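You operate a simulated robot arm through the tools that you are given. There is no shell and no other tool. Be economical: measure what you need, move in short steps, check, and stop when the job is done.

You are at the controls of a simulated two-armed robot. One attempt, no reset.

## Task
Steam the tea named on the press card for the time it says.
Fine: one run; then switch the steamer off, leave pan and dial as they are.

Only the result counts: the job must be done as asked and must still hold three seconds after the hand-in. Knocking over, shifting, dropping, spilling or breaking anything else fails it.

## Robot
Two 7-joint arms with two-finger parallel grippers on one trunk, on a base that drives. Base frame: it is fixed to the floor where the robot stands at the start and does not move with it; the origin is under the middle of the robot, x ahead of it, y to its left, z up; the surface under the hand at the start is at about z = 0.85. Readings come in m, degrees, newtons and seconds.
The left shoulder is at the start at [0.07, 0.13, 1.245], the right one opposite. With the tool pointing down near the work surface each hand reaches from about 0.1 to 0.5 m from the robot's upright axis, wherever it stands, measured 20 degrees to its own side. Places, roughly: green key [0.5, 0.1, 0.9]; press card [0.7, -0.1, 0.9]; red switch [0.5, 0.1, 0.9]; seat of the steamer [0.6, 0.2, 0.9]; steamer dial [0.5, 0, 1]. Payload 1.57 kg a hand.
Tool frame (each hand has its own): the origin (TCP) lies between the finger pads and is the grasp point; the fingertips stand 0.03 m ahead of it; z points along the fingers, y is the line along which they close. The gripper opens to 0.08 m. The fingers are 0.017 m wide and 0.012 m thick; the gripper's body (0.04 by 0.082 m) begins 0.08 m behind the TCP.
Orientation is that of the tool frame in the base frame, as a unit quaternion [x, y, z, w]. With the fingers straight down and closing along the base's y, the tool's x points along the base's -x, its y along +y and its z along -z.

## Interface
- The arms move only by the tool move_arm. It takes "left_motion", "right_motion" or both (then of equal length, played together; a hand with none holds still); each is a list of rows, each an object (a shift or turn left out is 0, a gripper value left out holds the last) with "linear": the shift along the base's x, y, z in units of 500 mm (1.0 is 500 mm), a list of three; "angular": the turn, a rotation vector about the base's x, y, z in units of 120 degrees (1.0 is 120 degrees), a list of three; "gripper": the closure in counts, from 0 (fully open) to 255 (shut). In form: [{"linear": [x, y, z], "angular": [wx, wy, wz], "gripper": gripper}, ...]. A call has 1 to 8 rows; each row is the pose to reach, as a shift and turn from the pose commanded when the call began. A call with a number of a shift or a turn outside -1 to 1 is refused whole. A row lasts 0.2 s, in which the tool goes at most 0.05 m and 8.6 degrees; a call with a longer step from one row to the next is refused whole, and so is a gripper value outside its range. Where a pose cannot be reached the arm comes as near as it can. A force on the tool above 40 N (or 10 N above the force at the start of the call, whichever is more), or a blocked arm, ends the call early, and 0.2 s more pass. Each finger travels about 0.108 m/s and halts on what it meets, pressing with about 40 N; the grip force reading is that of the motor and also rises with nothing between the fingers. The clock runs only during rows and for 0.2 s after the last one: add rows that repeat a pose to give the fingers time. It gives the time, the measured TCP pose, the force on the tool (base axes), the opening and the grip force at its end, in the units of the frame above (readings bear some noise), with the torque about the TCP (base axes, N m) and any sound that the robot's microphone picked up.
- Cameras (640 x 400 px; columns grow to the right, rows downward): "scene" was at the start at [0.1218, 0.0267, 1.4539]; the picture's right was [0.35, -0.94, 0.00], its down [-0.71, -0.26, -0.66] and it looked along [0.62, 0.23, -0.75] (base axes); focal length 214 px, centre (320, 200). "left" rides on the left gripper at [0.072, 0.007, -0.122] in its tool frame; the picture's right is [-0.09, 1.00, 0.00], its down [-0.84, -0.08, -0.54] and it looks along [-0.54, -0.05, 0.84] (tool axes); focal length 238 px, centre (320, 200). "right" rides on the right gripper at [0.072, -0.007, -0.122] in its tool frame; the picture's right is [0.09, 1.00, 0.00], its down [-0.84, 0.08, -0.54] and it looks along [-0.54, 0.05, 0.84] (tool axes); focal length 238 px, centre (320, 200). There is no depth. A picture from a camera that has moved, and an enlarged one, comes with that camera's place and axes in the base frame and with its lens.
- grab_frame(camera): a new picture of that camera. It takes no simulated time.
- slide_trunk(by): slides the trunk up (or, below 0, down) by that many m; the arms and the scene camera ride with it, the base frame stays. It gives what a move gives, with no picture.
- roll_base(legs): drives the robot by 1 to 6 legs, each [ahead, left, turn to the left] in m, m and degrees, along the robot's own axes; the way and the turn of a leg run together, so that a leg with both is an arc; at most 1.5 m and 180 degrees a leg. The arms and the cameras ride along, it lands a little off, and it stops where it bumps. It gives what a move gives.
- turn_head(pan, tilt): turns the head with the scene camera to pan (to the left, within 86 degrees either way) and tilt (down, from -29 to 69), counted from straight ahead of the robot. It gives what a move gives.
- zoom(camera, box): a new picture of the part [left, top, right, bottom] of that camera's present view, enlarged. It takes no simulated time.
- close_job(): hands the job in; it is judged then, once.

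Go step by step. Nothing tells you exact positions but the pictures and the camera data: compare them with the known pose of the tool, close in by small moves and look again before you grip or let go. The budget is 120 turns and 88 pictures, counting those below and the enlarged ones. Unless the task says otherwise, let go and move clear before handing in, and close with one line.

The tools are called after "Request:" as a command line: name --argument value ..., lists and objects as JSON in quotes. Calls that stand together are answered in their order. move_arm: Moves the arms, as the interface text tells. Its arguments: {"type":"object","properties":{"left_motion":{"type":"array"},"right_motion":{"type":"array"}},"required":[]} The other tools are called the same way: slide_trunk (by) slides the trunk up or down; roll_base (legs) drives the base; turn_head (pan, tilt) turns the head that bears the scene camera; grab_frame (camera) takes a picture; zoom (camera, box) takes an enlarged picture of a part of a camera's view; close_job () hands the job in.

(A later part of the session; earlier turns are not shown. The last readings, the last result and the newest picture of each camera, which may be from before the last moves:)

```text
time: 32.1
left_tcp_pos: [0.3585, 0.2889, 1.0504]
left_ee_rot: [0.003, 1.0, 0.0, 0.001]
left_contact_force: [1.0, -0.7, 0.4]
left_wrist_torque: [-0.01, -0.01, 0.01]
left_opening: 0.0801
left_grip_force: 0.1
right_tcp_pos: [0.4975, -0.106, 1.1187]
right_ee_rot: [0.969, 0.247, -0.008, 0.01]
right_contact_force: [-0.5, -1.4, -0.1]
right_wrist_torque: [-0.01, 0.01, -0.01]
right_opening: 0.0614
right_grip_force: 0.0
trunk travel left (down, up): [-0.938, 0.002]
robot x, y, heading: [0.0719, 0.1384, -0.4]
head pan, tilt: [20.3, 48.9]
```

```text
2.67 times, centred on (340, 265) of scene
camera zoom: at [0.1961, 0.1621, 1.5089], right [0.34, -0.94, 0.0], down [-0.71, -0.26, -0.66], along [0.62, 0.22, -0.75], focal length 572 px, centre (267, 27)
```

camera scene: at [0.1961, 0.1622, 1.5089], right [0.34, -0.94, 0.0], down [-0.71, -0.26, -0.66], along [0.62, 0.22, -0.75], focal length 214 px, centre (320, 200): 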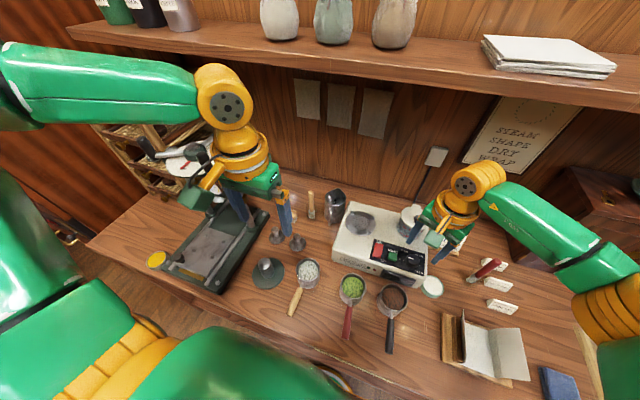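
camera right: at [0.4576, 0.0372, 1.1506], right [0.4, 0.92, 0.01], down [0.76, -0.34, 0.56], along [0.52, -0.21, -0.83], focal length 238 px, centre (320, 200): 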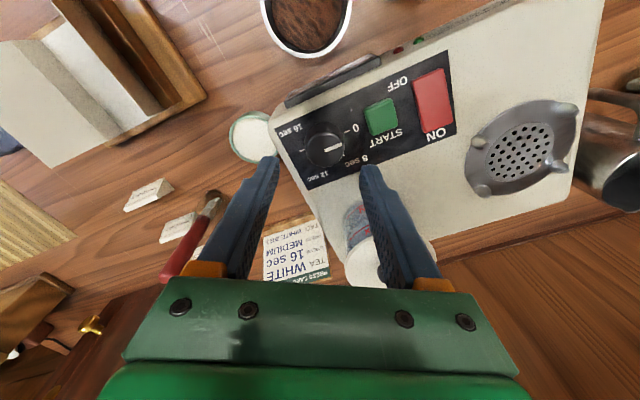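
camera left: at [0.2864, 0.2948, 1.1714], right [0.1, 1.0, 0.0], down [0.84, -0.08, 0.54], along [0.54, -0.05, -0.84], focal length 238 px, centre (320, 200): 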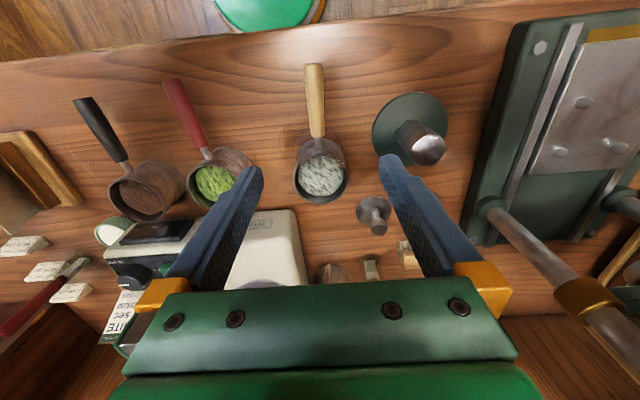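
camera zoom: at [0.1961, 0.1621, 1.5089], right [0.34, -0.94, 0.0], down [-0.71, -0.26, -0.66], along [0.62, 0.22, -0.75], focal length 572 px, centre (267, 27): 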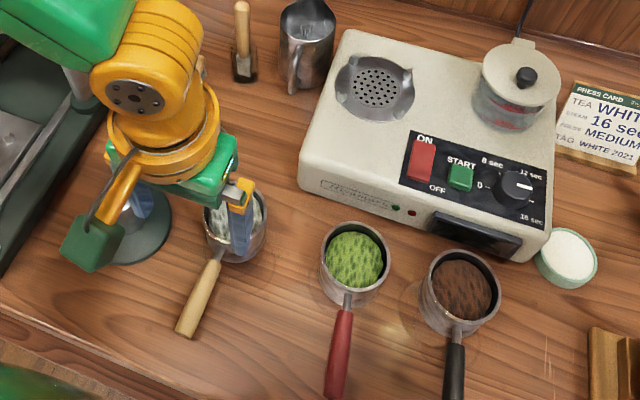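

The handle runs almost along x at y ≈ 0.286, with z roughly 0.87. I lower over the middle of it and look again.

Request:
move_arm --left_motion '[{"linear": [-0.003, -0.003, -0.08], "angular": [0, 0, -0.03]}, {"linear": [-0.006, -0.006, -0.16], "angular": [0, 0, -0.03]}, {"linear": [-0.006, -0.006, -0.22], "angular": [0, 0, -0.03]}, {"linear": [-0.006, -0.006, -0.22], "angular": [0, 0, -0.03]}]'

Request:
grab_frame --camera "left"

Request:
zoom --camera "scene" --box '[250, 230, 350, 330]'

```text
time: 33.1
left_tcp_pos: [0.3501, 0.313, 0.9793]
left_ee_rot: [0.034, 0.999, 0.0, 0.001]
left_contact_force: [-0.4, -0.2, -0.3]
left_wrist_torque: [-0.03, 0.01, 0.01]
left_opening: 0.0802
left_grip_force: 0.2
left hand out of reach, approached as far as the arm can: row 2, 3, 4
right_tcp_pos: [0.4966, -0.1076, 1.118]
right_ee_rot: [0.969, 0.247, -0.007, 0.009]
right_contact_force: [-0.4, -0.6, -0.2]
right_wrist_torque: [0.0, -0.02, 0.0]
right_opening: 0.0612
right_grip_force: 0.1
trunk travel left (down, up): [-0.938, 0.002]
robot x, y, heading: [0.0736, 0.1364, -0.4]
head pan, tilt: [20.3, 48.9]
```

```text
56 pictures are left
camera left: at [0.2792, 0.323, 1.1022], right [0.16, 0.99, 0.0], down [0.83, -0.13, 0.54], along [0.54, -0.09, -0.84], focal length 238 px, centre (320, 200)
```

left: 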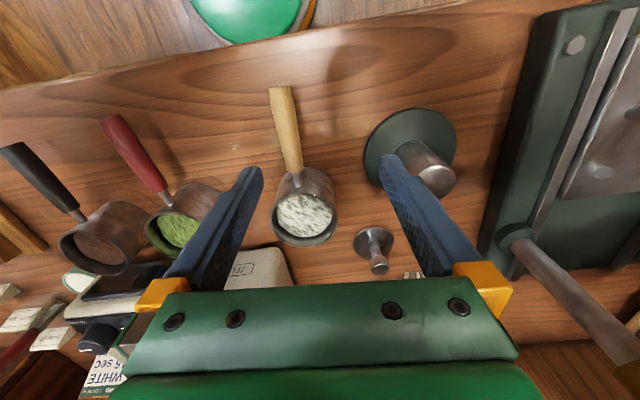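

```text
4.00 times, centred on (300, 280) of scene
camera zoom: at [0.1963, 0.1619, 1.5089], right [0.34, -0.94, 0.0], down [-0.71, -0.26, -0.66], along [0.62, 0.22, -0.75], focal length 858 px, centre (400, -120)
```

zoom: 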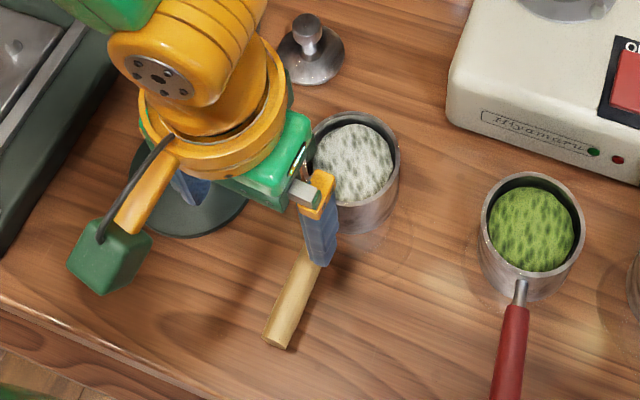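

The left hand is now too close to the body. I back the base up a little.

Request:
roll_base --legs '[[-0.1, 0, 0]]'

Request:
move_arm --left_motion '[{"linear": [0.08, -0.02, 0.0]}, {"linear": [0.16, -0.04, 0.0]}, {"linear": [0.2, -0.05, 0.0]}, {"linear": [0.2, -0.05, 0.0]}]'

Request:
grab_frame --camera "left"

```text
time: 34.2
left_tcp_pos: [0.2541, 0.3134, 0.9797]
left_ee_rot: [0.034, 0.999, -0.001, -0.002]
left_contact_force: [0.9, -0.6, -0.3]
left_wrist_torque: [0.02, 0.03, 0.02]
left_opening: 0.0801
left_grip_force: 0.0
right_tcp_pos: [0.4035, -0.1061, 1.1158]
right_ee_rot: [0.969, 0.248, -0.01, 0.008]
right_contact_force: [1.3, -0.6, -0.1]
right_wrist_torque: [0.01, 0.02, -0.02]
right_opening: 0.0611
right_grip_force: 0.0
trunk travel left (down, up): [-0.938, 0.002]
robot x, y, heading: [-0.0272, 0.1343, -0.2]
head pan, tilt: [20.3, 48.9]
```

```text
time: 35.2
left_tcp_pos: [0.3235, 0.3135, 1.0128]
left_ee_rot: [0.033, 0.999, -0.001, 0.001]
left_contact_force: [-0.3, 0.7, 0.3]
left_wrist_torque: [0.01, 0.0, -0.05]
left_opening: 0.0802
left_grip_force: 0.2
left hand out of reach, approached as far as the arm can: row 1, 2, 3, 4
right_tcp_pos: [0.3963, -0.1056, 1.1196]
right_ee_rot: [0.969, 0.248, -0.007, 0.009]
right_contact_force: [0.0, 0.5, -0.1]
right_wrist_torque: [0.01, 0.02, 0.03]
right_opening: 0.0611
right_grip_force: 0.0
trunk travel left (down, up): [-0.938, 0.002]
robot x, y, heading: [-0.0261, 0.1354, -0.5]
head pan, tilt: [20.3, 48.9]
```

```text
54 pictures are left
camera left: at [0.2526, 0.3234, 1.1335], right [0.16, 0.99, 0.0], down [0.83, -0.13, 0.55], along [0.54, -0.09, -0.84], focal length 238 px, centre (320, 200)
```

left: 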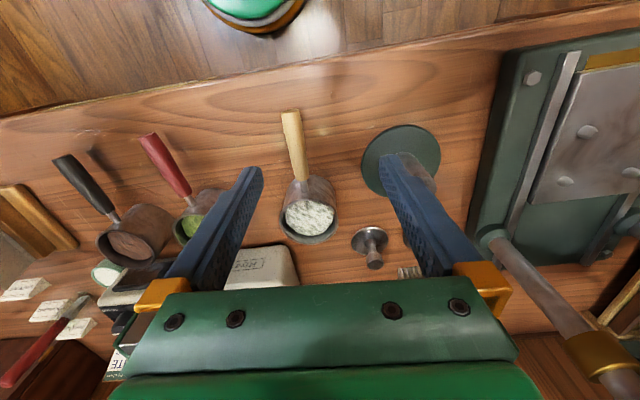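

The left arm seems stuck in an awkward posture. As with the right arm, I try twisting it the mirrored way, go lower, and then untwist.

Request:
move_arm --left_motion '[{"angular": [0, 0, 0.07]}, {"angular": [0, 0, 0.14]}, {"angular": [0, 0, 0.21]}, {"angular": [0, 0, 0.28]}, {"angular": [0, 0, 0.35]}, {"angular": [0, 0, 0.4]}]'

Request:
move_arm --left_motion '[{"linear": [0.03, -0.02, -0.03]}, {"linear": [0.06, -0.05, -0.06]}, {"linear": [0.06, -0.05, -0.08]}]'

Request:
grab_frame --camera "scene"

```text
time: 36.6
left_tcp_pos: [0.3234, 0.3152, 1.0131]
left_ee_rot: [-0.378, 0.926, 0.0, 0.001]
left_contact_force: [0.1, 0.2, -0.1]
left_wrist_torque: [0.03, 0.05, 0.02]
left_opening: 0.0798
left_grip_force: 0.1
right_tcp_pos: [0.3963, -0.1051, 1.1183]
right_ee_rot: [0.969, 0.247, -0.007, 0.01]
right_contact_force: [-0.9, 0.4, 0.2]
right_wrist_torque: [-0.01, -0.02, 0.01]
right_opening: 0.0614
right_grip_force: 0.0
trunk travel left (down, up): [-0.938, 0.002]
robot x, y, heading: [-0.0286, 0.1389, -0.0]
head pan, tilt: [20.3, 48.9]
```

```text
time: 37.4
left_tcp_pos: [0.3277, 0.3154, 1.0125]
left_ee_rot: [-0.376, 0.927, 0.0, 0.001]
left_contact_force: [-0.8, 0.1, 0.0]
left_wrist_torque: [0.0, -0.02, 0.0]
left_opening: 0.08
left_grip_force: 0.1
left hand out of reach, approached as far as the arm can: row 1, 2, 3
right_tcp_pos: [0.3974, -0.1057, 1.1173]
right_ee_rot: [0.969, 0.248, -0.008, 0.01]
right_contact_force: [0.3, 0.4, 0.7]
right_wrist_torque: [-0.01, -0.01, 0.01]
right_opening: 0.0613
right_grip_force: 0.1
trunk travel left (down, up): [-0.938, 0.002]
robot x, y, heading: [-0.0233, 0.1369, -0.1]
head pan, tilt: [20.3, 48.9]
```

```text
53 pictures are left
camera scene: at [0.0959, 0.1629, 1.5089], right [0.34, -0.94, 0.0], down [-0.71, -0.26, -0.66], along [0.62, 0.23, -0.75], focal length 214 px, centre (320, 200)
```

scene: 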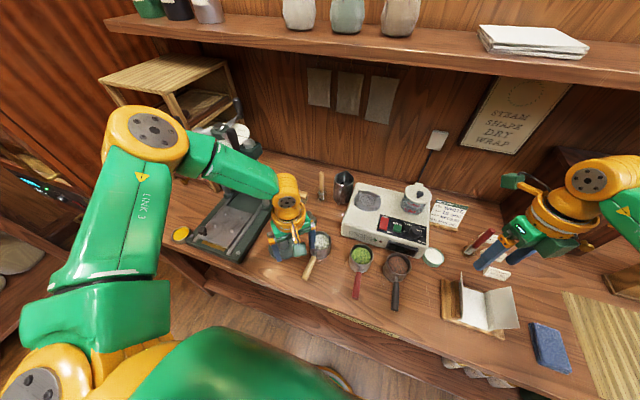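

The arm folds awkwardly when low relative to the shoulder, but earlier it worked fine higher up. I will lift the hands, untwist, and then lower the trunk instead so the hand stays high relative to the shoulder.

Request:
move_arm --left_motion '[{"linear": [-0.02, -0.01, 0.03], "angular": [0, 0, -0.06]}, {"linear": [-0.04, -0.02, 0.06], "angular": [0, 0, -0.12]}, {"linear": [-0.06, -0.03, 0.08], "angular": [0, 0, -0.18]}, {"linear": [-0.08, -0.04, 0.1], "angular": [0, 0, -0.24]}, {"linear": [-0.08, -0.05, 0.1], "angular": [0, 0, -0.3]}, {"linear": [-0.08, -0.054, 0.1], "angular": [0, 0, -0.36]}, {"linear": [-0.08, -0.054, 0.1], "angular": [0, 0, -0.39]}]' --right_motion '[{"linear": [0, 0, 0.04]}, {"linear": [0, 0, 0.08]}, {"linear": [0, 0, 0.12]}, {"linear": [0, 0, 0.16]}, {"linear": [0, 0, 0.2]}, {"linear": [0, 0, 0.24]}, {"linear": [0, 0, 0.26]}]'

Request:
roll_base --legs '[[0.08, 0, 0]]'

```text
time: 39.0
left_tcp_pos: [0.2885, 0.2912, 1.0613]
left_ee_rot: [0.023, 1.0, -0.001, 0.001]
left_contact_force: [0.6, 0.9, -0.3]
left_wrist_torque: [0.03, -0.01, 0.02]
left_opening: 0.0802
left_grip_force: 0.2
right_tcp_pos: [0.3972, -0.1031, 1.2488]
right_ee_rot: [0.969, 0.248, -0.006, 0.01]
right_contact_force: [0.1, 0.7, 0.1]
right_wrist_torque: [0.0, -0.02, -0.01]
right_opening: 0.0613
right_grip_force: 0.0
trunk travel left (down, up): [-0.938, 0.002]
robot x, y, heading: [-0.0286, 0.1347, -0.2]
head pan, tilt: [20.3, 48.9]
```

```text
time: 40.1
left_tcp_pos: [0.3594, 0.2914, 1.0651]
left_ee_rot: [0.023, 1.0, 0.001, 0.005]
left_contact_force: [-0.3, -0.1, 0.8]
left_wrist_torque: [0.01, -0.06, -0.03]
left_opening: 0.0797
left_grip_force: 0.2
right_tcp_pos: [0.4676, -0.1038, 1.2521]
right_ee_rot: [0.969, 0.248, -0.003, 0.011]
right_contact_force: [-0.6, -0.4, 0.7]
right_wrist_torque: [-0.01, -0.1, 0.0]
right_opening: 0.0611
right_grip_force: 0.0
trunk travel left (down, up): [-0.938, 0.002]
robot x, y, heading: [0.0533, 0.1343, 0.0]
head pan, tilt: [20.3, 48.9]
```

Request:
slide_trunk --by -0.12

Request:
grab_frame --camera "left"

Request:
zoom --camera "scene" --box '[220, 200, 420, 360]'

```text
time: 41.6
left_tcp_pos: [0.3668, 0.2912, 0.9433]
left_ee_rot: [0.023, 1.0, 0.0, 0.001]
left_contact_force: [0.2, 0.5, 0.1]
left_wrist_torque: [-0.01, -0.01, -0.01]
left_opening: 0.0801
left_grip_force: 0.0
right_tcp_pos: [0.4776, -0.1042, 1.1283]
right_ee_rot: [0.969, 0.249, -0.006, 0.01]
right_contact_force: [-0.1, -0.1, 0.7]
right_wrist_torque: [0.01, 0.01, -0.01]
right_opening: 0.0613
right_grip_force: 0.1
trunk travel left (down, up): [-0.818, 0.122]
robot x, y, heading: [0.0511, 0.1356, -0.1]
head pan, tilt: [20.3, 48.9]
```

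```text
52 pictures are left
camera left: at [0.2964, 0.2997, 1.0631], right [0.14, 0.99, 0.0], down [0.83, -0.11, 0.54], along [0.54, -0.07, -0.84], focal length 238 px, centre (320, 200)
```

left: 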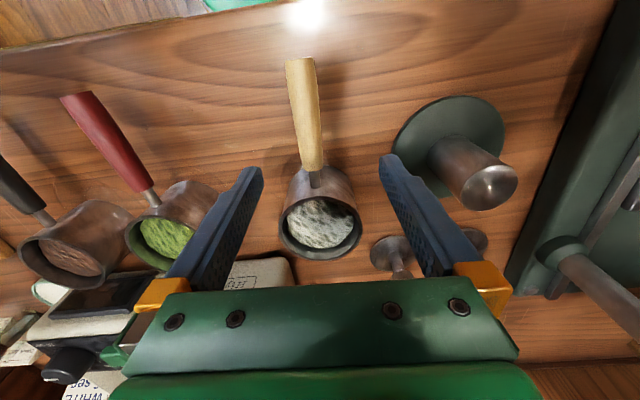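

```text
2.50 times, centred on (320, 280) of scene
camera zoom: at [0.1753, 0.1628, 1.3889], right [0.34, -0.94, 0.0], down [-0.71, -0.26, -0.66], along [0.62, 0.23, -0.75], focal length 536 px, centre (320, 0)
```

zoom: 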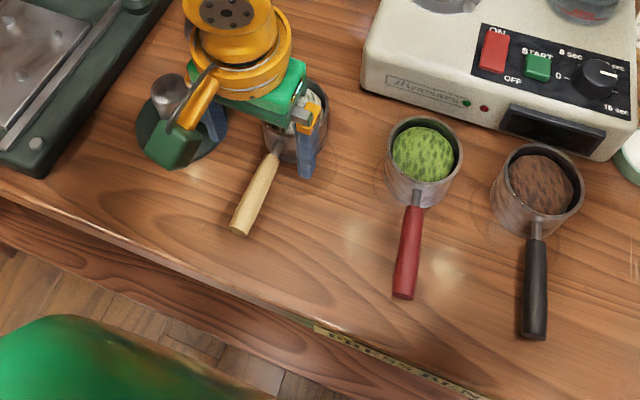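

The handle lies horizontally at z ≈ 0.885, y ≈ 0.284, with x from 0.30 to 0.38. I lower to grasp height with the fingers open.

Request:
move_arm --left_motion '[{"linear": [-0.01, -0.014, -0.04]}, {"linear": [-0.012, -0.014, -0.08]}, {"linear": [-0.012, -0.014, -0.114]}, {"linear": [-0.012, -0.014, -0.114]}]'

Request:
grab_frame --camera "left"

```text
time: 42.6
left_tcp_pos: [0.36, 0.2891, 0.8894]
left_ee_rot: [0.022, 1.0, -0.001, 0.002]
left_contact_force: [-0.8, -0.3, 0.3]
left_wrist_torque: [-0.01, 0.02, 0.01]
left_opening: 0.0801
left_grip_force: 0.1
left hand out of reach, approached as far as the arm can: row 3, 4
right_tcp_pos: [0.4774, -0.1047, 1.1287]
right_ee_rot: [0.969, 0.248, -0.007, 0.01]
right_contact_force: [-0.4, -0.2, 0.2]
right_wrist_torque: [0.01, 0.0, 0.02]
right_opening: 0.0611
right_grip_force: 0.1
trunk travel left (down, up): [-0.818, 0.122]
robot x, y, heading: [0.0517, 0.1403, 0.0]
head pan, tilt: [20.3, 48.9]
```

```text
50 pictures are left
camera left: at [0.2892, 0.2978, 1.0108], right [0.14, 0.99, 0.0], down [0.83, -0.11, 0.54], along [0.54, -0.08, -0.84], focal length 238 px, centre (320, 200)
```

left: 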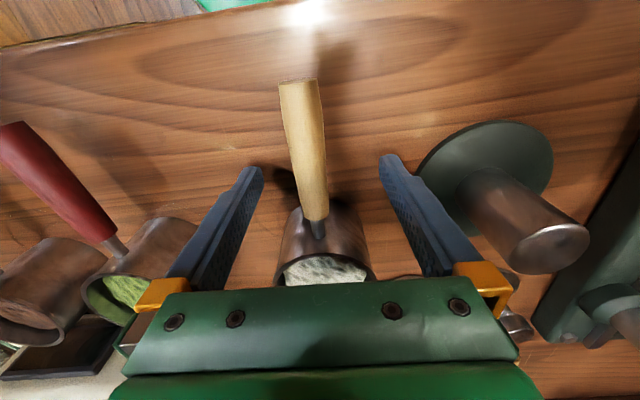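

Handle is about 7 mm toward -y of the hand centre and the arm is at its limit. I raise the hand 40 mm and lower the trunk by 40 mm to gain room for centring.

Request:
move_arm --left_motion '[{"linear": [0, 0, 0.04]}, {"linear": [0, -0.007, 0.08]}, {"linear": [0, -0.014, 0.08]}]'

Request:
slide_trunk --by -0.04

Request:
grab_frame --camera "left"

```text
time: 43.4
left_tcp_pos: [0.3595, 0.2813, 0.9297]
left_ee_rot: [0.022, 1.0, 0.0, 0.001]
left_contact_force: [-0.4, -0.5, -0.3]
left_wrist_torque: [-0.01, 0.01, 0.0]
left_opening: 0.0798
left_grip_force: 0.1
right_tcp_pos: [0.478, -0.1045, 1.1277]
right_ee_rot: [0.969, 0.248, -0.006, 0.009]
right_contact_force: [0.5, 0.2, -0.7]
right_wrist_torque: [0.0, 0.01, -0.02]
right_opening: 0.0615
right_grip_force: 0.1
trunk travel left (down, up): [-0.818, 0.122]
robot x, y, heading: [0.052, 0.1333, -0.1]
head pan, tilt: [20.3, 48.9]
```

```text
time: 44.2
left_tcp_pos: [0.3589, 0.2812, 0.8898]
left_ee_rot: [0.022, 1.0, -0.001, 0.001]
left_contact_force: [0.3, 0.5, 0.4]
left_wrist_torque: [-0.04, -0.01, 0.01]
left_opening: 0.0802
left_grip_force: 0.0
right_tcp_pos: [0.4767, -0.1035, 1.0883]
right_ee_rot: [0.968, 0.249, -0.006, 0.01]
right_contact_force: [0.5, -0.2, 0.3]
right_wrist_torque: [-0.01, 0.01, -0.02]
right_opening: 0.0611
right_grip_force: 0.0
trunk travel left (down, up): [-0.778, 0.162]
robot x, y, heading: [0.0502, 0.1335, -0.1]
head pan, tilt: [20.3, 48.9]
```

```text
49 pictures are left
camera left: at [0.288, 0.2904, 1.0108], right [0.14, 0.99, 0.0], down [0.83, -0.11, 0.54], along [0.54, -0.07, -0.84], focal length 238 px, centre (320, 200)
```

left: 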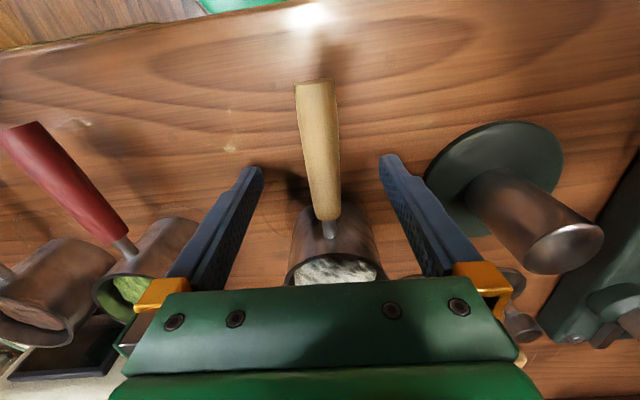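

Centred now; I close on the handle.

Request:
move_arm --left_motion '[{"linear": [0, 0, -0.004], "gripper": 255}, {"linear": [0, 0, -0.004], "gripper": 255}, {"linear": [0, 0, -0.004], "gripper": 255}]'

Request:
grab_frame --camera "left"

```text
time: 45.0
left_tcp_pos: [0.3584, 0.2813, 0.8886]
left_ee_rot: [0.022, 1.0, 0.0, 0.0]
left_contact_force: [0.0, 1.5, 0.4]
left_wrist_torque: [0.01, -0.05, 0.08]
left_opening: 0.0171
left_grip_force: 32.6
right_tcp_pos: [0.4771, -0.1039, 1.0886]
right_ee_rot: [0.968, 0.25, -0.006, 0.01]
right_contact_force: [0.4, -0.6, 0.7]
right_wrist_torque: [0.01, -0.02, -0.04]
right_opening: 0.0612
right_grip_force: 0.1
trunk travel left (down, up): [-0.778, 0.162]
robot x, y, heading: [0.0537, 0.1335, -0.3]
head pan, tilt: [20.3, 48.9]
```

```text
48 pictures are left
camera left: at [0.288, 0.2903, 1.0086], right [0.14, 0.99, 0.0], down [0.83, -0.11, 0.54], along [0.54, -0.07, -0.84], focal length 238 px, centre (320, 200)
```

left: 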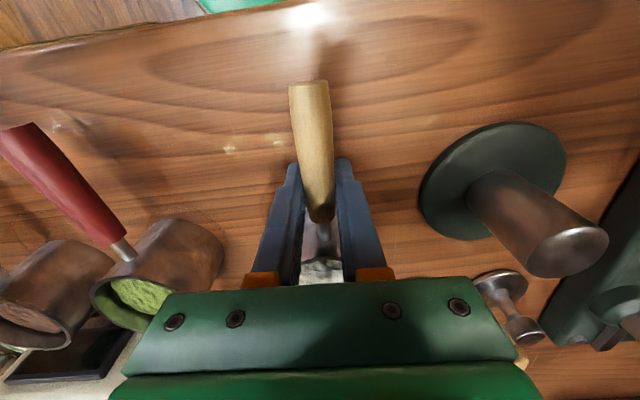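

Gripped at 17 mm. I lift straight up with the trunk in two steps and check the pan hangs level.

Request:
slide_trunk --by 0.04

Request:
grab_frame --camera "scene"

```text
time: 45.9
left_tcp_pos: [0.3587, 0.281, 0.9273]
left_ee_rot: [0.022, 1.0, 0.001, 0.0]
left_contact_force: [-0.3, 0.3, -4.5]
left_wrist_torque: [0.01, 0.21, 0.01]
left_opening: 0.0173
left_grip_force: 31.9
right_tcp_pos: [0.4785, -0.1033, 1.1281]
right_ee_rot: [0.969, 0.248, -0.008, 0.009]
right_contact_force: [-0.1, 0.4, -0.1]
right_wrist_torque: [0.02, -0.01, -0.02]
right_opening: 0.0613
right_grip_force: 0.1
trunk travel left (down, up): [-0.818, 0.122]
robot x, y, heading: [0.0537, 0.1374, -0.1]
head pan, tilt: [20.3, 48.9]
```

```text
47 pictures are left
camera scene: at [0.1759, 0.1631, 1.3889], right [0.34, -0.94, 0.0], down [-0.71, -0.26, -0.66], along [0.62, 0.23, -0.75], focal length 214 px, centre (320, 200)
```

scene: 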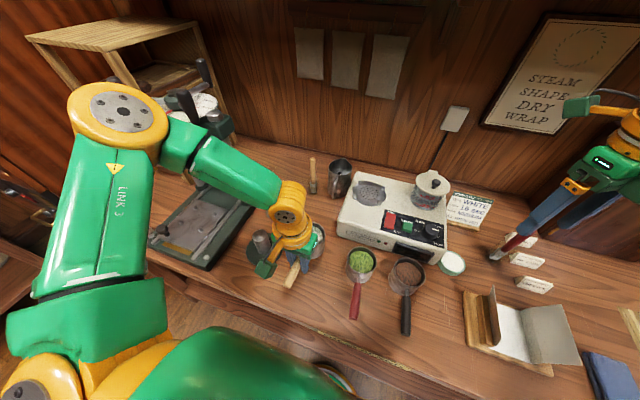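

The pan is lifted (4.5 N) and level. I raise it another 0.1 m.

Request:
slide_trunk --by 0.105

Request:
move_arm --left_motion '[{"linear": [0.04, -0.02, 0.0]}, {"linear": [0.08, -0.05, 0.0]}, {"linear": [0.13, -0.09, 0.0]}, {"linear": [0.18, -0.13, 0]}, {"linear": [0.22, -0.17, 0]}, {"linear": [0.26, -0.2, 0]}]'

Request:
grab_frame --camera "scene"

```text
time: 47.2
left_tcp_pos: [0.36, 0.2812, 1.0329]
left_ee_rot: [0.023, 1.0, 0.0, 0.001]
left_contact_force: [0.4, 0.8, -2.5]
left_wrist_torque: [0.02, 0.22, 0.01]
left_opening: 0.0173
left_grip_force: 32.3
right_tcp_pos: [0.4779, -0.1043, 1.2329]
right_ee_rot: [0.968, 0.249, -0.007, 0.011]
right_contact_force: [0.1, 0.3, -0.5]
right_wrist_torque: [-0.01, 0.02, 0.02]
right_opening: 0.061
right_grip_force: 0.0
trunk travel left (down, up): [-0.922, 0.017]
robot x, y, heading: [0.0527, 0.1353, -0.4]
head pan, tilt: [20.3, 48.9]
```

```text
time: 48.6
left_tcp_pos: [0.4187, 0.2682, 1.0719]
left_ee_rot: [0.023, 1.0, -0.001, 0.001]
left_contact_force: [1.1, 0.1, -3.6]
left_wrist_torque: [0.02, 0.25, -0.02]
left_opening: 0.0172
left_grip_force: 32.2
left hand out of reach, approached as far as the arm can: row 2, 3, 4, 5, 6
right_tcp_pos: [0.4786, -0.1044, 1.2327]
right_ee_rot: [0.969, 0.248, -0.008, 0.01]
right_contact_force: [-0.6, 0.0, 0.3]
right_wrist_torque: [0.01, 0.0, -0.01]
right_opening: 0.0611
right_grip_force: 0.0
trunk travel left (down, up): [-0.922, 0.017]
robot x, y, heading: [0.0492, 0.1344, -0.6]
head pan, tilt: [20.3, 48.9]
```

```text
46 pictures are left
camera scene: at [0.1759, 0.1631, 1.4938], right [0.34, -0.94, 0.0], down [-0.71, -0.26, -0.66], along [0.62, 0.23, -0.75], focal length 214 px, centre (320, 200)
```

scene: 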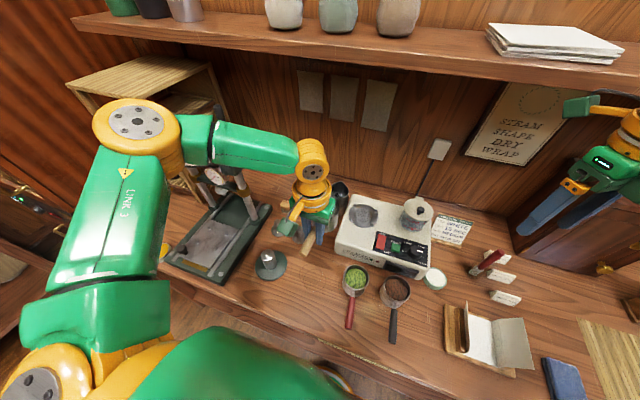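

The left arm reaches poorly at zero relative twist; the right arm became free at about 30° relative twist. I turn the robot 30° to the right (shifting left a bit), carrying the pan high, so the left hand can hold the pan straight at a good relative angle.

Request:
roll_base --legs '[[-0.035, 0.1, -30]]'

Request:
grab_frame --camera "scene"

```text
time: 50.5
left_tcp_pos: [0.4289, 0.1701, 1.0725]
left_ee_rot: [0.28, 0.96, -0.001, 0.001]
left_contact_force: [0.3, 0.7, -3.4]
left_wrist_torque: [0.12, 0.17, 0.02]
left_opening: 0.0173
left_grip_force: 31.8
right_tcp_pos: [0.293, -0.1816, 1.2328]
right_ee_rot: [1.0, -0.011, -0.011, 0.008]
right_contact_force: [0.2, 0.0, 0.0]
right_wrist_torque: [-0.01, -0.01, -0.01]
right_opening: 0.0608
right_grip_force: 0.0
trunk travel left (down, up): [-0.922, 0.017]
robot x, y, heading: [0.0462, 0.2439, -30.2]
head pan, tilt: [20.3, 48.9]
```

```text
45 pictures are left
camera scene: at [0.1652, 0.1996, 1.4938], right [-0.17, -0.99, 0.0], down [-0.74, 0.13, -0.66], along [0.65, -0.11, -0.75], focal length 214 px, centre (320, 200)
```

scene: 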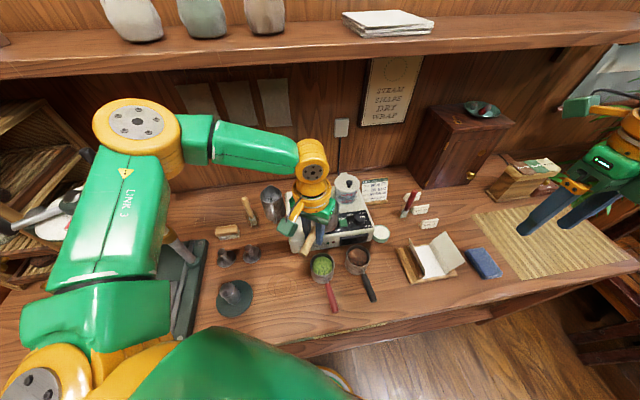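

Request:
move_arm --left_motion '[{"angular": [0, 0, 0.05]}, {"angular": [0, 0, 0.1]}, {"angular": [0, 0, 0.15]}, {"angular": [0, 0, 0.2]}, {"linear": [0.04, 0, 0], "angular": [0, 0, 0.25]}, {"linear": [0.09, 0, 0], "angular": [0, 0, 0.27]}, {"linear": [0.14, 0, 0], "angular": [0, 0, 0.27]}, {"linear": [0.17, 0, 0], "angular": [0, 0, 0.27]}]'

Request:
grab_frame --camera "scene"

```text
time: 52.3
left_tcp_pos: [0.5014, 0.1906, 1.0767]
left_ee_rot: [0.001, 1.0, -0.001, 0.001]
left_contact_force: [-0.4, 0.2, -2.4]
left_wrist_torque: [-0.04, 0.2, -0.04]
left_opening: 0.0174
left_grip_force: 32.4
left hand out of reach, approached as far as the arm can: row 5, 6, 7, 8
right_tcp_pos: [0.2925, -0.1811, 1.2332]
right_ee_rot: [1.0, -0.011, -0.009, 0.008]
right_contact_force: [-0.8, -0.1, -0.6]
right_wrist_torque: [0.03, 0.03, 0.0]
right_opening: 0.0612
right_grip_force: 0.0
trunk travel left (down, up): [-0.922, 0.017]
robot x, y, heading: [0.044, 0.2384, -30.3]
head pan, tilt: [20.3, 48.9]
```

```text
44 pictures are left
camera scene: at [0.1653, 0.2007, 1.4938], right [-0.17, -0.99, 0.0], down [-0.74, 0.13, -0.66], along [0.65, -0.11, -0.75], focal length 214 px, centre (320, 200)
```

scene: 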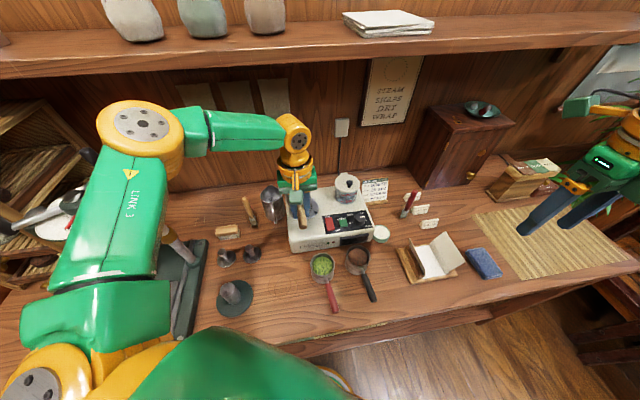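

Very near now. I zoom to compare the pan and the seat before nudging the base.

Request:
zoom --camera "scene" --box '[255, 150, 385, 260]'

Request:
grab_frame --camera "left"

```text
3.64 times, centred on (320, 205) of scene
camera zoom: at [0.1653, 0.2007, 1.4938], right [-0.17, -0.99, 0.0], down [-0.74, 0.13, -0.66], along [0.65, -0.11, -0.75], focal length 780 px, centre (320, 182)
```

zoom: 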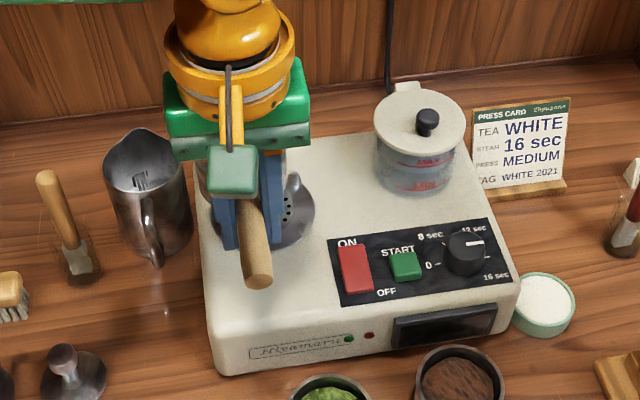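

```text
42 pictures are left
camera left: at [0.4308, 0.1972, 1.1982], right [0.09, 1.0, 0.0], down [0.84, -0.08, 0.54], along [0.54, -0.05, -0.84], focal length 238 px, centre (320, 200)
```

left: 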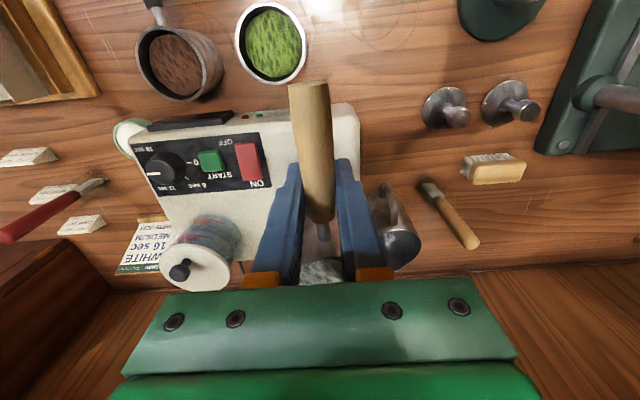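

Seat ≈ (0.598, 0.171); the pan centre is about 0.06 m ahead of the TCP, so the hand must go to about (0.538, 0.167). I nudge the base ahead.

Request:
roll_base --legs '[[0.03, 0, 0]]'

Request:
move_arm --left_motion '[{"linear": [0.01, -0.01, 0]}, {"linear": [0.02, -0.02, 0]}, {"linear": [0.02, -0.02, 0]}]'

```text
time: 53.1
left_tcp_pos: [0.5237, 0.1792, 1.0796]
left_ee_rot: [0.002, 1.0, -0.003, 0.003]
left_contact_force: [-1.0, 0.1, -1.8]
left_wrist_torque: [-0.02, 0.16, 0.04]
left_opening: 0.0171
left_grip_force: 31.7
right_tcp_pos: [0.3137, -0.1929, 1.2348]
right_ee_rot: [1.0, -0.011, -0.007, 0.008]
right_contact_force: [-0.6, 0.0, 0.0]
right_wrist_torque: [-0.01, -0.07, 0.01]
right_opening: 0.0615
right_grip_force: 0.1
trunk travel left (down, up): [-0.922, 0.017]
robot x, y, heading: [0.073, 0.2249, -30.3]
head pan, tilt: [20.3, 48.9]
```

```text
time: 53.9
left_tcp_pos: [0.5301, 0.1773, 1.0818]
left_ee_rot: [0.002, 1.0, -0.002, 0.002]
left_contact_force: [0.5, -0.3, -3.2]
left_wrist_torque: [-0.01, 0.19, 0.0]
left_opening: 0.0173
left_grip_force: 31.8
left hand out of reach, approached as far as the arm can: row 1, 2, 3
right_tcp_pos: [0.3173, -0.1941, 1.2336]
right_ee_rot: [1.0, -0.011, -0.009, 0.008]
right_contact_force: [0.1, 0.3, -0.4]
right_wrist_torque: [-0.01, -0.04, 0.01]
right_opening: 0.0612
right_grip_force: 0.1
trunk travel left (down, up): [-0.922, 0.017]
robot x, y, heading: [0.0701, 0.2227, -30.3]
head pan, tilt: [20.3, 48.9]
```

Request:
roll_base --legs '[[0.012, -0.005, 0]]'

Request:
grab_frame --camera "left"

Request:
zoom --camera "scene" --box '[255, 150, 385, 260]'

```text
time: 54.8
left_tcp_pos: [0.5357, 0.1731, 1.0818]
left_ee_rot: [-0.002, 1.0, -0.001, 0.001]
left_contact_force: [0.6, 0.5, -3.6]
left_wrist_torque: [-0.01, 0.21, -0.01]
left_opening: 0.0176
left_grip_force: 32.5
right_tcp_pos: [0.325, -0.1999, 1.234]
right_ee_rot: [1.0, -0.009, -0.008, 0.008]
right_contact_force: [0.1, -0.5, -1.0]
right_wrist_torque: [0.0, 0.02, -0.02]
right_opening: 0.0614
right_grip_force: 0.2
trunk travel left (down, up): [-0.922, 0.017]
robot x, y, heading: [0.0717, 0.2182, -29.7]
head pan, tilt: [20.3, 48.9]
stopped in leg 1: the robot was blocked; the commanded pose is now the measured one
```

```text
41 pictures are left
camera left: at [0.4635, 0.1789, 1.2019], right [0.09, 1.0, 0.0], down [0.84, -0.07, 0.54], along [0.54, -0.05, -0.84], focal length 238 px, centre (320, 200)
```

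left: 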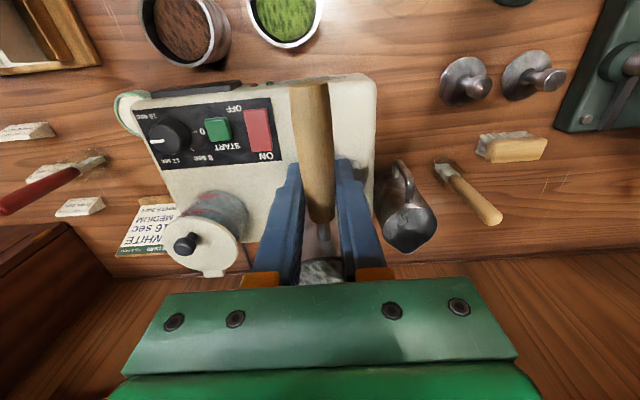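

```text
3.64 times, centred on (320, 205) of scene
camera zoom: at [0.1944, 0.1804, 1.4939], right [-0.17, -0.99, 0.0], down [-0.74, 0.12, -0.66], along [0.65, -0.11, -0.75], focal length 780 px, centre (320, 182)
```

zoom: 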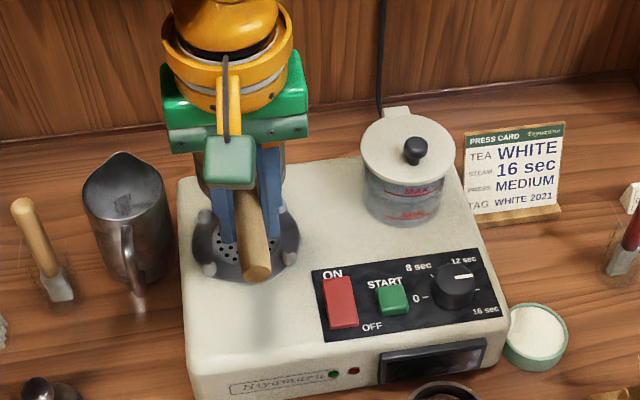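

Pan nearly over the seat: pan ≈ (0.596, 0.177) and seat ≈ (0.598, 0.175). I lower with the trunk, straight down, part way and look.

Request:
slide_trunk --by -0.055

Request:
zoom --camera "scene" --box '[255, 110, 385, 220]'

Request:
zoom --camera "left" --box '[240, 140, 400, 290]'

```text
time: 55.8
left_tcp_pos: [0.5356, 0.1719, 1.0261]
left_ee_rot: [0.0, 1.0, -0.002, 0.0]
left_contact_force: [0.2, -0.4, -3.1]
left_wrist_torque: [0.0, 0.22, 0.01]
left_opening: 0.0173
left_grip_force: 32.7
right_tcp_pos: [0.3252, -0.2014, 1.1771]
right_ee_rot: [1.0, -0.008, -0.008, 0.007]
right_contact_force: [0.3, -0.1, 0.2]
right_wrist_torque: [0.04, 0.0, -0.02]
right_opening: 0.0612
right_grip_force: 0.1
trunk travel left (down, up): [-0.867, 0.073]
robot x, y, heading: [0.0787, 0.2165, -30.1]
head pan, tilt: [20.3, 48.9]
```

```text
3.64 times, centred on (320, 165) of scene
camera zoom: at [0.195, 0.1788, 1.4388], right [-0.17, -0.99, 0.0], down [-0.74, 0.13, -0.66], along [0.65, -0.11, -0.75], focal length 780 px, centre (320, 327)
```

zoom: 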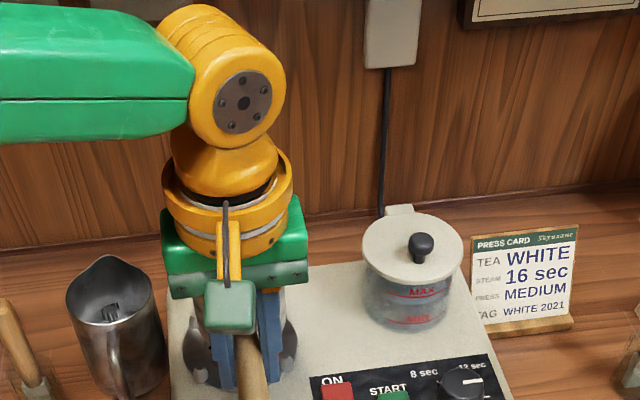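

```text
2.67 times, centred on (320, 215) of left
camera zoom: at [0.464, 0.1775, 1.1467], right [0.09, 1.0, 0.0], down [0.84, -0.07, 0.54], along [0.54, -0.05, -0.84], focal length 636 px, centre (320, 160)
```

zoom: 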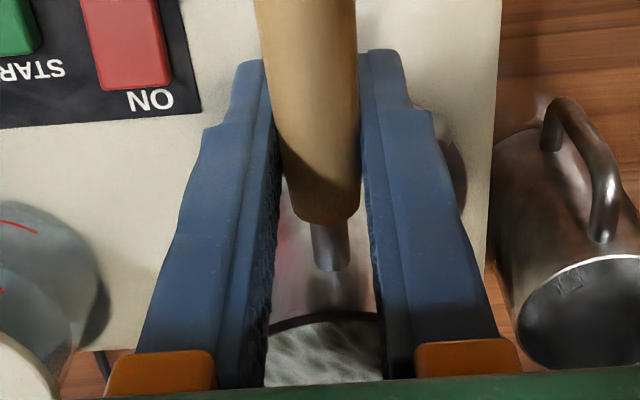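

Request:
slide_trunk --by -0.02

Request:
turn_head --pan 37 --tilt 38

Request:
zoom --camera "scene" --box '[250, 150, 410, 280]'

```text
time: 56.4
left_tcp_pos: [0.5359, 0.173, 1.0056]
left_ee_rot: [-0.002, 1.0, -0.002, 0.001]
left_contact_force: [-0.2, -0.3, -3.5]
left_wrist_torque: [0.0, 0.23, 0.02]
left_opening: 0.0173
left_grip_force: 32.7
right_tcp_pos: [0.325, -0.2019, 1.1585]
right_ee_rot: [1.0, -0.008, -0.01, 0.007]
right_contact_force: [-0.1, -0.5, -0.4]
right_wrist_torque: [-0.03, -0.04, 0.03]
right_opening: 0.061
right_grip_force: 0.0
trunk travel left (down, up): [-0.847, 0.093]
robot x, y, heading: [0.0743, 0.2147, -30.0]
head pan, tilt: [20.3, 48.9]
```

```text
time: 57.2
left_tcp_pos: [0.535, 0.1726, 1.0062]
left_ee_rot: [-0.001, 1.0, -0.002, 0.0]
left_contact_force: [0.2, 0.1, -4.3]
left_wrist_torque: [0.0, 0.24, 0.01]
left_opening: 0.0173
left_grip_force: 32.2
right_tcp_pos: [0.3252, -0.2009, 1.1585]
right_ee_rot: [1.0, -0.009, -0.009, 0.009]
right_contact_force: [-0.2, 0.2, 0.1]
right_wrist_torque: [0.03, -0.01, -0.01]
right_opening: 0.0612
right_grip_force: 0.1
trunk travel left (down, up): [-0.847, 0.093]
robot x, y, heading: [0.0729, 0.2195, -29.8]
head pan, tilt: [37.0, 38.0]
```

```text
3.08 times, centred on (330, 215) of scene
camera zoom: at [0.2036, 0.2027, 1.4345], right [0.12, -0.99, 0.0], down [-0.61, -0.08, -0.79], along [0.78, 0.1, -0.62], focal length 660 px, centre (289, 154)
```

zoom: 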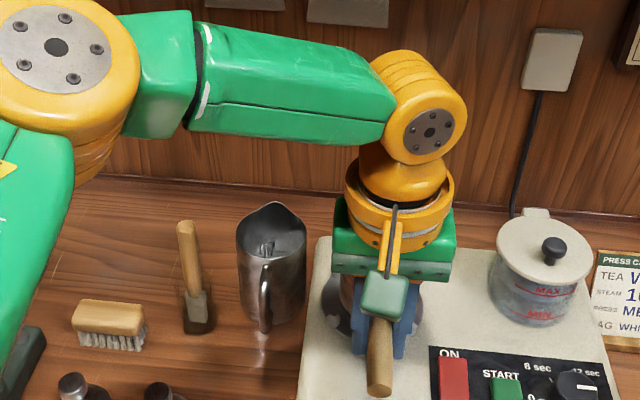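

Request:
slide_trunk --by -0.01

Request:
zoom --camera "scene" --box '[310, 195, 390, 260]'

```text
time: 57.8
left_tcp_pos: [0.5366, 0.171, 0.9952]
left_ee_rot: [-0.001, 1.0, -0.002, 0.0]
left_contact_force: [0.5, 0.3, -3.7]
left_wrist_torque: [0.02, 0.26, 0.01]
left_opening: 0.0171
left_grip_force: 32.0
right_tcp_pos: [0.3244, -0.2017, 1.148]
right_ee_rot: [1.0, -0.009, -0.01, 0.007]
right_contact_force: [0.0, 0.2, 0.1]
right_wrist_torque: [-0.02, -0.01, 0.04]
right_opening: 0.0613
right_grip_force: 0.0
trunk travel left (down, up): [-0.837, 0.103]
robot x, y, heading: [0.0758, 0.2182, -30.0]
head pan, tilt: [37.0, 38.0]
```

```text
6.15 times, centred on (350, 228) of scene
camera zoom: at [0.2042, 0.2025, 1.4244], right [0.12, -0.99, 0.0], down [-0.61, -0.08, -0.79], along [0.78, 0.1, -0.62], focal length 1320 px, centre (135, 31)
```

zoom: 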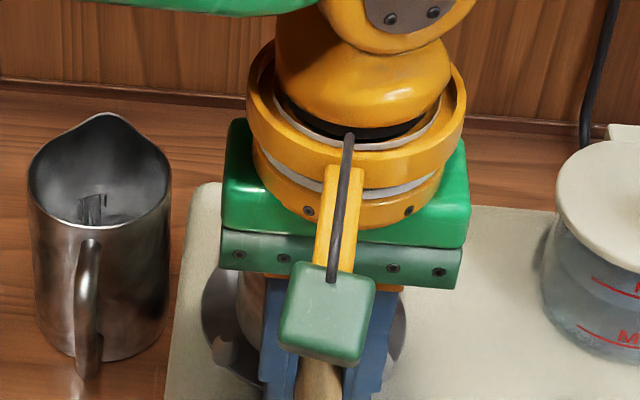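

Request:
slide_trunk --by -0.006

Request:
zoom --camera "left" --box '[240, 140, 400, 290]'

```text
time: 58.3
left_tcp_pos: [0.5342, 0.1727, 0.9909]
left_ee_rot: [-0.001, 1.0, -0.003, 0.003]
left_contact_force: [1.7, 1.7, 5.1]
left_wrist_torque: [-0.18, -0.3, 0.12]
left_opening: 0.0177
left_grip_force: 31.9
right_tcp_pos: [0.324, -0.2004, 1.1426]
right_ee_rot: [1.0, -0.008, -0.008, 0.008]
right_contact_force: [-0.8, 0.1, -0.6]
right_wrist_torque: [-0.02, 0.05, 0.0]
right_opening: 0.0611
right_grip_force: 0.1
trunk travel left (down, up): [-0.831, 0.109]
robot x, y, heading: [0.0776, 0.2176, -30.1]
head pan, tilt: [37.0, 38.0]
```

```text
2.67 times, centred on (320, 215) of left
camera zoom: at [0.4626, 0.1785, 1.1118], right [0.09, 1.0, 0.0], down [0.83, -0.07, 0.55], along [0.54, -0.05, -0.84], focal length 636 px, centre (320, 160)
```

zoom: 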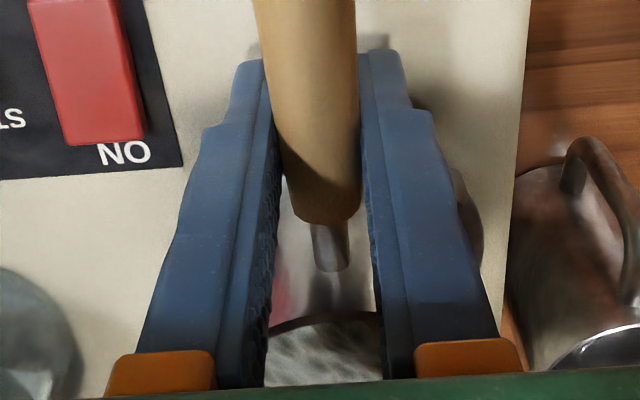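

Contact came on the pan's -y side, which matches the pan being a few mm right and forward of the seat centre. I lift a little, shift (-4, +5) mm and retry.

Request:
move_arm --left_motion '[{"linear": [0, 0, 0.02]}, {"linear": [-0.008, 0.01, 0.02]}, {"linear": [-0.008, 0.01, 0.02]}]'

Request:
slide_trunk --by -0.01

```text
time: 59.1
left_tcp_pos: [0.5315, 0.1776, 1.0]
left_ee_rot: [0.0, 1.0, -0.003, 0.001]
left_contact_force: [-0.1, -0.1, -2.7]
left_wrist_torque: [0.03, 0.24, 0.01]
left_opening: 0.0174
left_grip_force: 32.2
right_tcp_pos: [0.3252, -0.2016, 1.1418]
right_ee_rot: [1.0, -0.009, -0.009, 0.007]
right_contact_force: [0.7, -0.4, -0.6]
right_wrist_torque: [-0.01, -0.04, -0.02]
right_opening: 0.0611
right_grip_force: 0.0
trunk travel left (down, up): [-0.831, 0.109]
robot x, y, heading: [0.0804, 0.2199, -30.1]
head pan, tilt: [37.0, 38.0]
```

```text
time: 59.7
left_tcp_pos: [0.5289, 0.1761, 0.9918]
left_ee_rot: [-0.001, 1.0, -0.002, 0.003]
left_contact_force: [0.6, -0.6, 9.2]
left_wrist_torque: [0.0, -0.53, -0.02]
left_opening: 0.0171
left_grip_force: 32.4
right_tcp_pos: [0.3228, -0.2016, 1.1322]
right_ee_rot: [1.0, -0.009, -0.008, 0.008]
right_contact_force: [-0.3, -0.5, -0.3]
right_wrist_torque: [-0.01, -0.01, -0.01]
right_opening: 0.0611
right_grip_force: 0.1
trunk travel left (down, up): [-0.821, 0.119]
robot x, y, heading: [0.0737, 0.2168, -29.9]
head pan, tilt: [37.0, 38.0]
```

The load now comes evenly at the pan centre, at the same height. I check visually whether it sits inside the prongs.

Request:
zoom --camera "scene" --box '[310, 205, 390, 270]'

Request:
zoom --camera "left" --box '[240, 140, 400, 290]'

```text
6.15 times, centred on (350, 238) of scene
camera zoom: at [0.2008, 0.2025, 1.409], right [0.12, -0.99, 0.0], down [-0.61, -0.08, -0.79], along [0.78, 0.1, -0.61], focal length 1320 px, centre (135, -31)
```

zoom: 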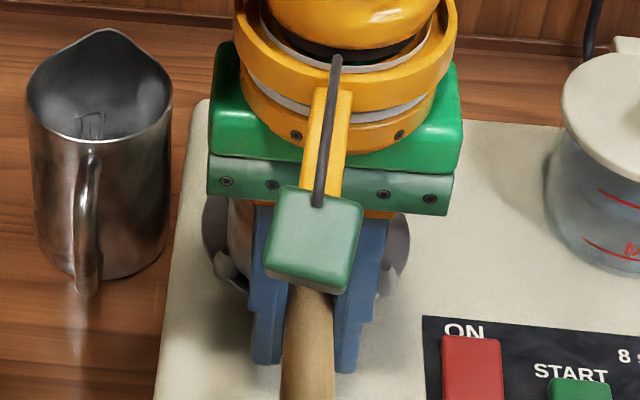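

```text
2.67 times, centred on (320, 215) of left
camera zoom: at [0.4571, 0.182, 1.112], right [0.09, 1.0, 0.0], down [0.83, -0.07, 0.55], along [0.54, -0.05, -0.84], focal length 636 px, centre (320, 160)
```

zoom: 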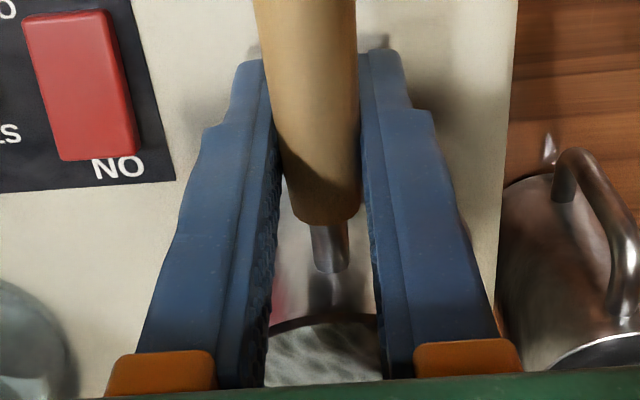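

Laterally it looks centred. I test fore-aft by nudging a few mm forward under light load and reading the forces.

Request:
move_arm --left_motion '[{"linear": [0.006, 0, 0.004]}, {"linear": [0.012, 0, 0.004]}, {"linear": [0.012, 0, 0.004]}]'

```text
time: 60.5
left_tcp_pos: [0.5362, 0.1769, 0.991]
left_ee_rot: [-0.002, 1.0, -0.001, 0.001]
left_contact_force: [-0.3, -0.9, -3.5]
left_wrist_torque: [0.02, 0.2, -0.03]
left_opening: 0.017
left_grip_force: 31.7
right_tcp_pos: [0.3251, -0.2025, 1.1325]
right_ee_rot: [1.0, -0.009, -0.01, 0.007]
right_contact_force: [-0.4, -0.1, 1.4]
right_wrist_torque: [0.03, -0.02, -0.02]
right_opening: 0.061
right_grip_force: 0.1
trunk travel left (down, up): [-0.821, 0.119]
robot x, y, heading: [0.0736, 0.2186, -30.1]
head pan, tilt: [37.0, 38.0]
```

No contact now at the same height, so the pan was perched on something before. I lower a bit further here.

Request:
slide_trunk --by -0.005

```text
time: 61.1
left_tcp_pos: [0.5352, 0.1766, 0.9892]
left_ee_rot: [-0.001, 1.0, -0.002, 0.003]
left_contact_force: [2.2, -1.9, 9.1]
left_wrist_torque: [0.14, -0.49, -0.11]
left_opening: 0.0171
left_grip_force: 32.0
right_tcp_pos: [0.3232, -0.2008, 1.1263]
right_ee_rot: [1.0, -0.008, -0.008, 0.007]
right_contact_force: [-0.8, 0.5, 0.4]
right_wrist_torque: [0.01, -0.02, 0.03]
right_opening: 0.0614
right_grip_force: 0.0
trunk travel left (down, up): [-0.816, 0.124]
robot x, y, heading: [0.0784, 0.2154, -30.0]
head pan, tilt: [37.0, 38.0]
```

The side forces from successive tries say the pan should go a bit more forward, with y ≈ 0.1745. I lift slightly, shift and lower again.

Request:
move_arm --left_motion '[{"linear": [0, 0, 0.012]}, {"linear": [0.009, -0.005, 0.012]}, {"linear": [0.009, -0.005, 0.012]}]'

Request:
slide_trunk --by -0.007

```text
time: 61.9
left_tcp_pos: [0.5402, 0.1743, 0.9943]
left_ee_rot: [-0.001, 1.0, -0.002, 0.0]
left_contact_force: [-0.4, -0.6, -4.1]
left_wrist_torque: [0.02, 0.18, 0.0]
left_opening: 0.0169
left_grip_force: 32.4
right_tcp_pos: [0.3248, -0.2024, 1.1283]
right_ee_rot: [1.0, -0.009, -0.009, 0.008]
right_contact_force: [0.1, -0.3, -0.4]
right_wrist_torque: [0.02, 0.01, 0.01]
right_opening: 0.0612
right_grip_force: 0.1
trunk travel left (down, up): [-0.816, 0.124]
robot x, y, heading: [0.0719, 0.2152, -30.0]
head pan, tilt: [37.0, 38.0]
```

```text
time: 62.4
left_tcp_pos: [0.5405, 0.1747, 0.9875]
left_ee_rot: [-0.001, 1.0, -0.001, 0.001]
left_contact_force: [1.9, -2.0, 3.2]
left_wrist_torque: [0.17, -0.09, -0.03]
left_opening: 0.0172
left_grip_force: 31.9
right_tcp_pos: [0.3244, -0.2019, 1.1205]
right_ee_rot: [1.0, -0.009, -0.009, 0.007]
right_contact_force: [0.7, 0.4, -0.4]
right_wrist_torque: [0.01, -0.03, 0.02]
right_opening: 0.0613
right_grip_force: 0.1
trunk travel left (down, up): [-0.809, 0.131]
robot x, y, heading: [0.0723, 0.2189, -29.9]
head pan, tilt: [37.0, 38.0]
```

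Contact is now clearly at the front-left prong, so I shift slightly forward and right.

Request:
move_arm --left_motion '[{"linear": [0.003, -0.003, 0.006]}, {"linear": [0.007, -0.007, 0.006]}, {"linear": [0.007, -0.007, 0.006]}]'

Request:
slide_trunk --by -0.006

```text
time: 63.2
left_tcp_pos: [0.544, 0.1713, 0.9891]
left_ee_rot: [-0.001, 1.0, -0.001, 0.001]
left_contact_force: [0.8, -0.5, -3.9]
left_wrist_torque: [-0.02, 0.24, -0.02]
left_opening: 0.0171
left_grip_force: 32.3
right_tcp_pos: [0.3242, -0.2015, 1.1194]
right_ee_rot: [1.0, -0.01, -0.009, 0.008]
right_contact_force: [-0.5, 0.8, -0.5]
right_wrist_torque: [0.01, 0.0, -0.02]
right_opening: 0.0613
right_grip_force: 0.1
trunk travel left (down, up): [-0.809, 0.131]
robot x, y, heading: [0.0756, 0.2211, -29.8]
head pan, tilt: [37.0, 38.0]
```

```text
time: 63.8
left_tcp_pos: [0.5452, 0.1711, 0.9828]
left_ee_rot: [-0.001, 1.0, -0.002, 0.001]
left_contact_force: [-0.2, -0.8, -3.8]
left_wrist_torque: [-0.01, 0.21, -0.02]
left_opening: 0.0172
left_grip_force: 31.4
right_tcp_pos: [0.3263, -0.2016, 1.114]
right_ee_rot: [1.0, -0.009, -0.01, 0.008]
right_contact_force: [0.0, 0.0, 1.0]
right_wrist_torque: [0.04, -0.02, -0.03]
right_opening: 0.0612
right_grip_force: 0.0
trunk travel left (down, up): [-0.803, 0.137]
robot x, y, heading: [0.0789, 0.217, -29.9]
head pan, tilt: [37.0, 38.0]
```

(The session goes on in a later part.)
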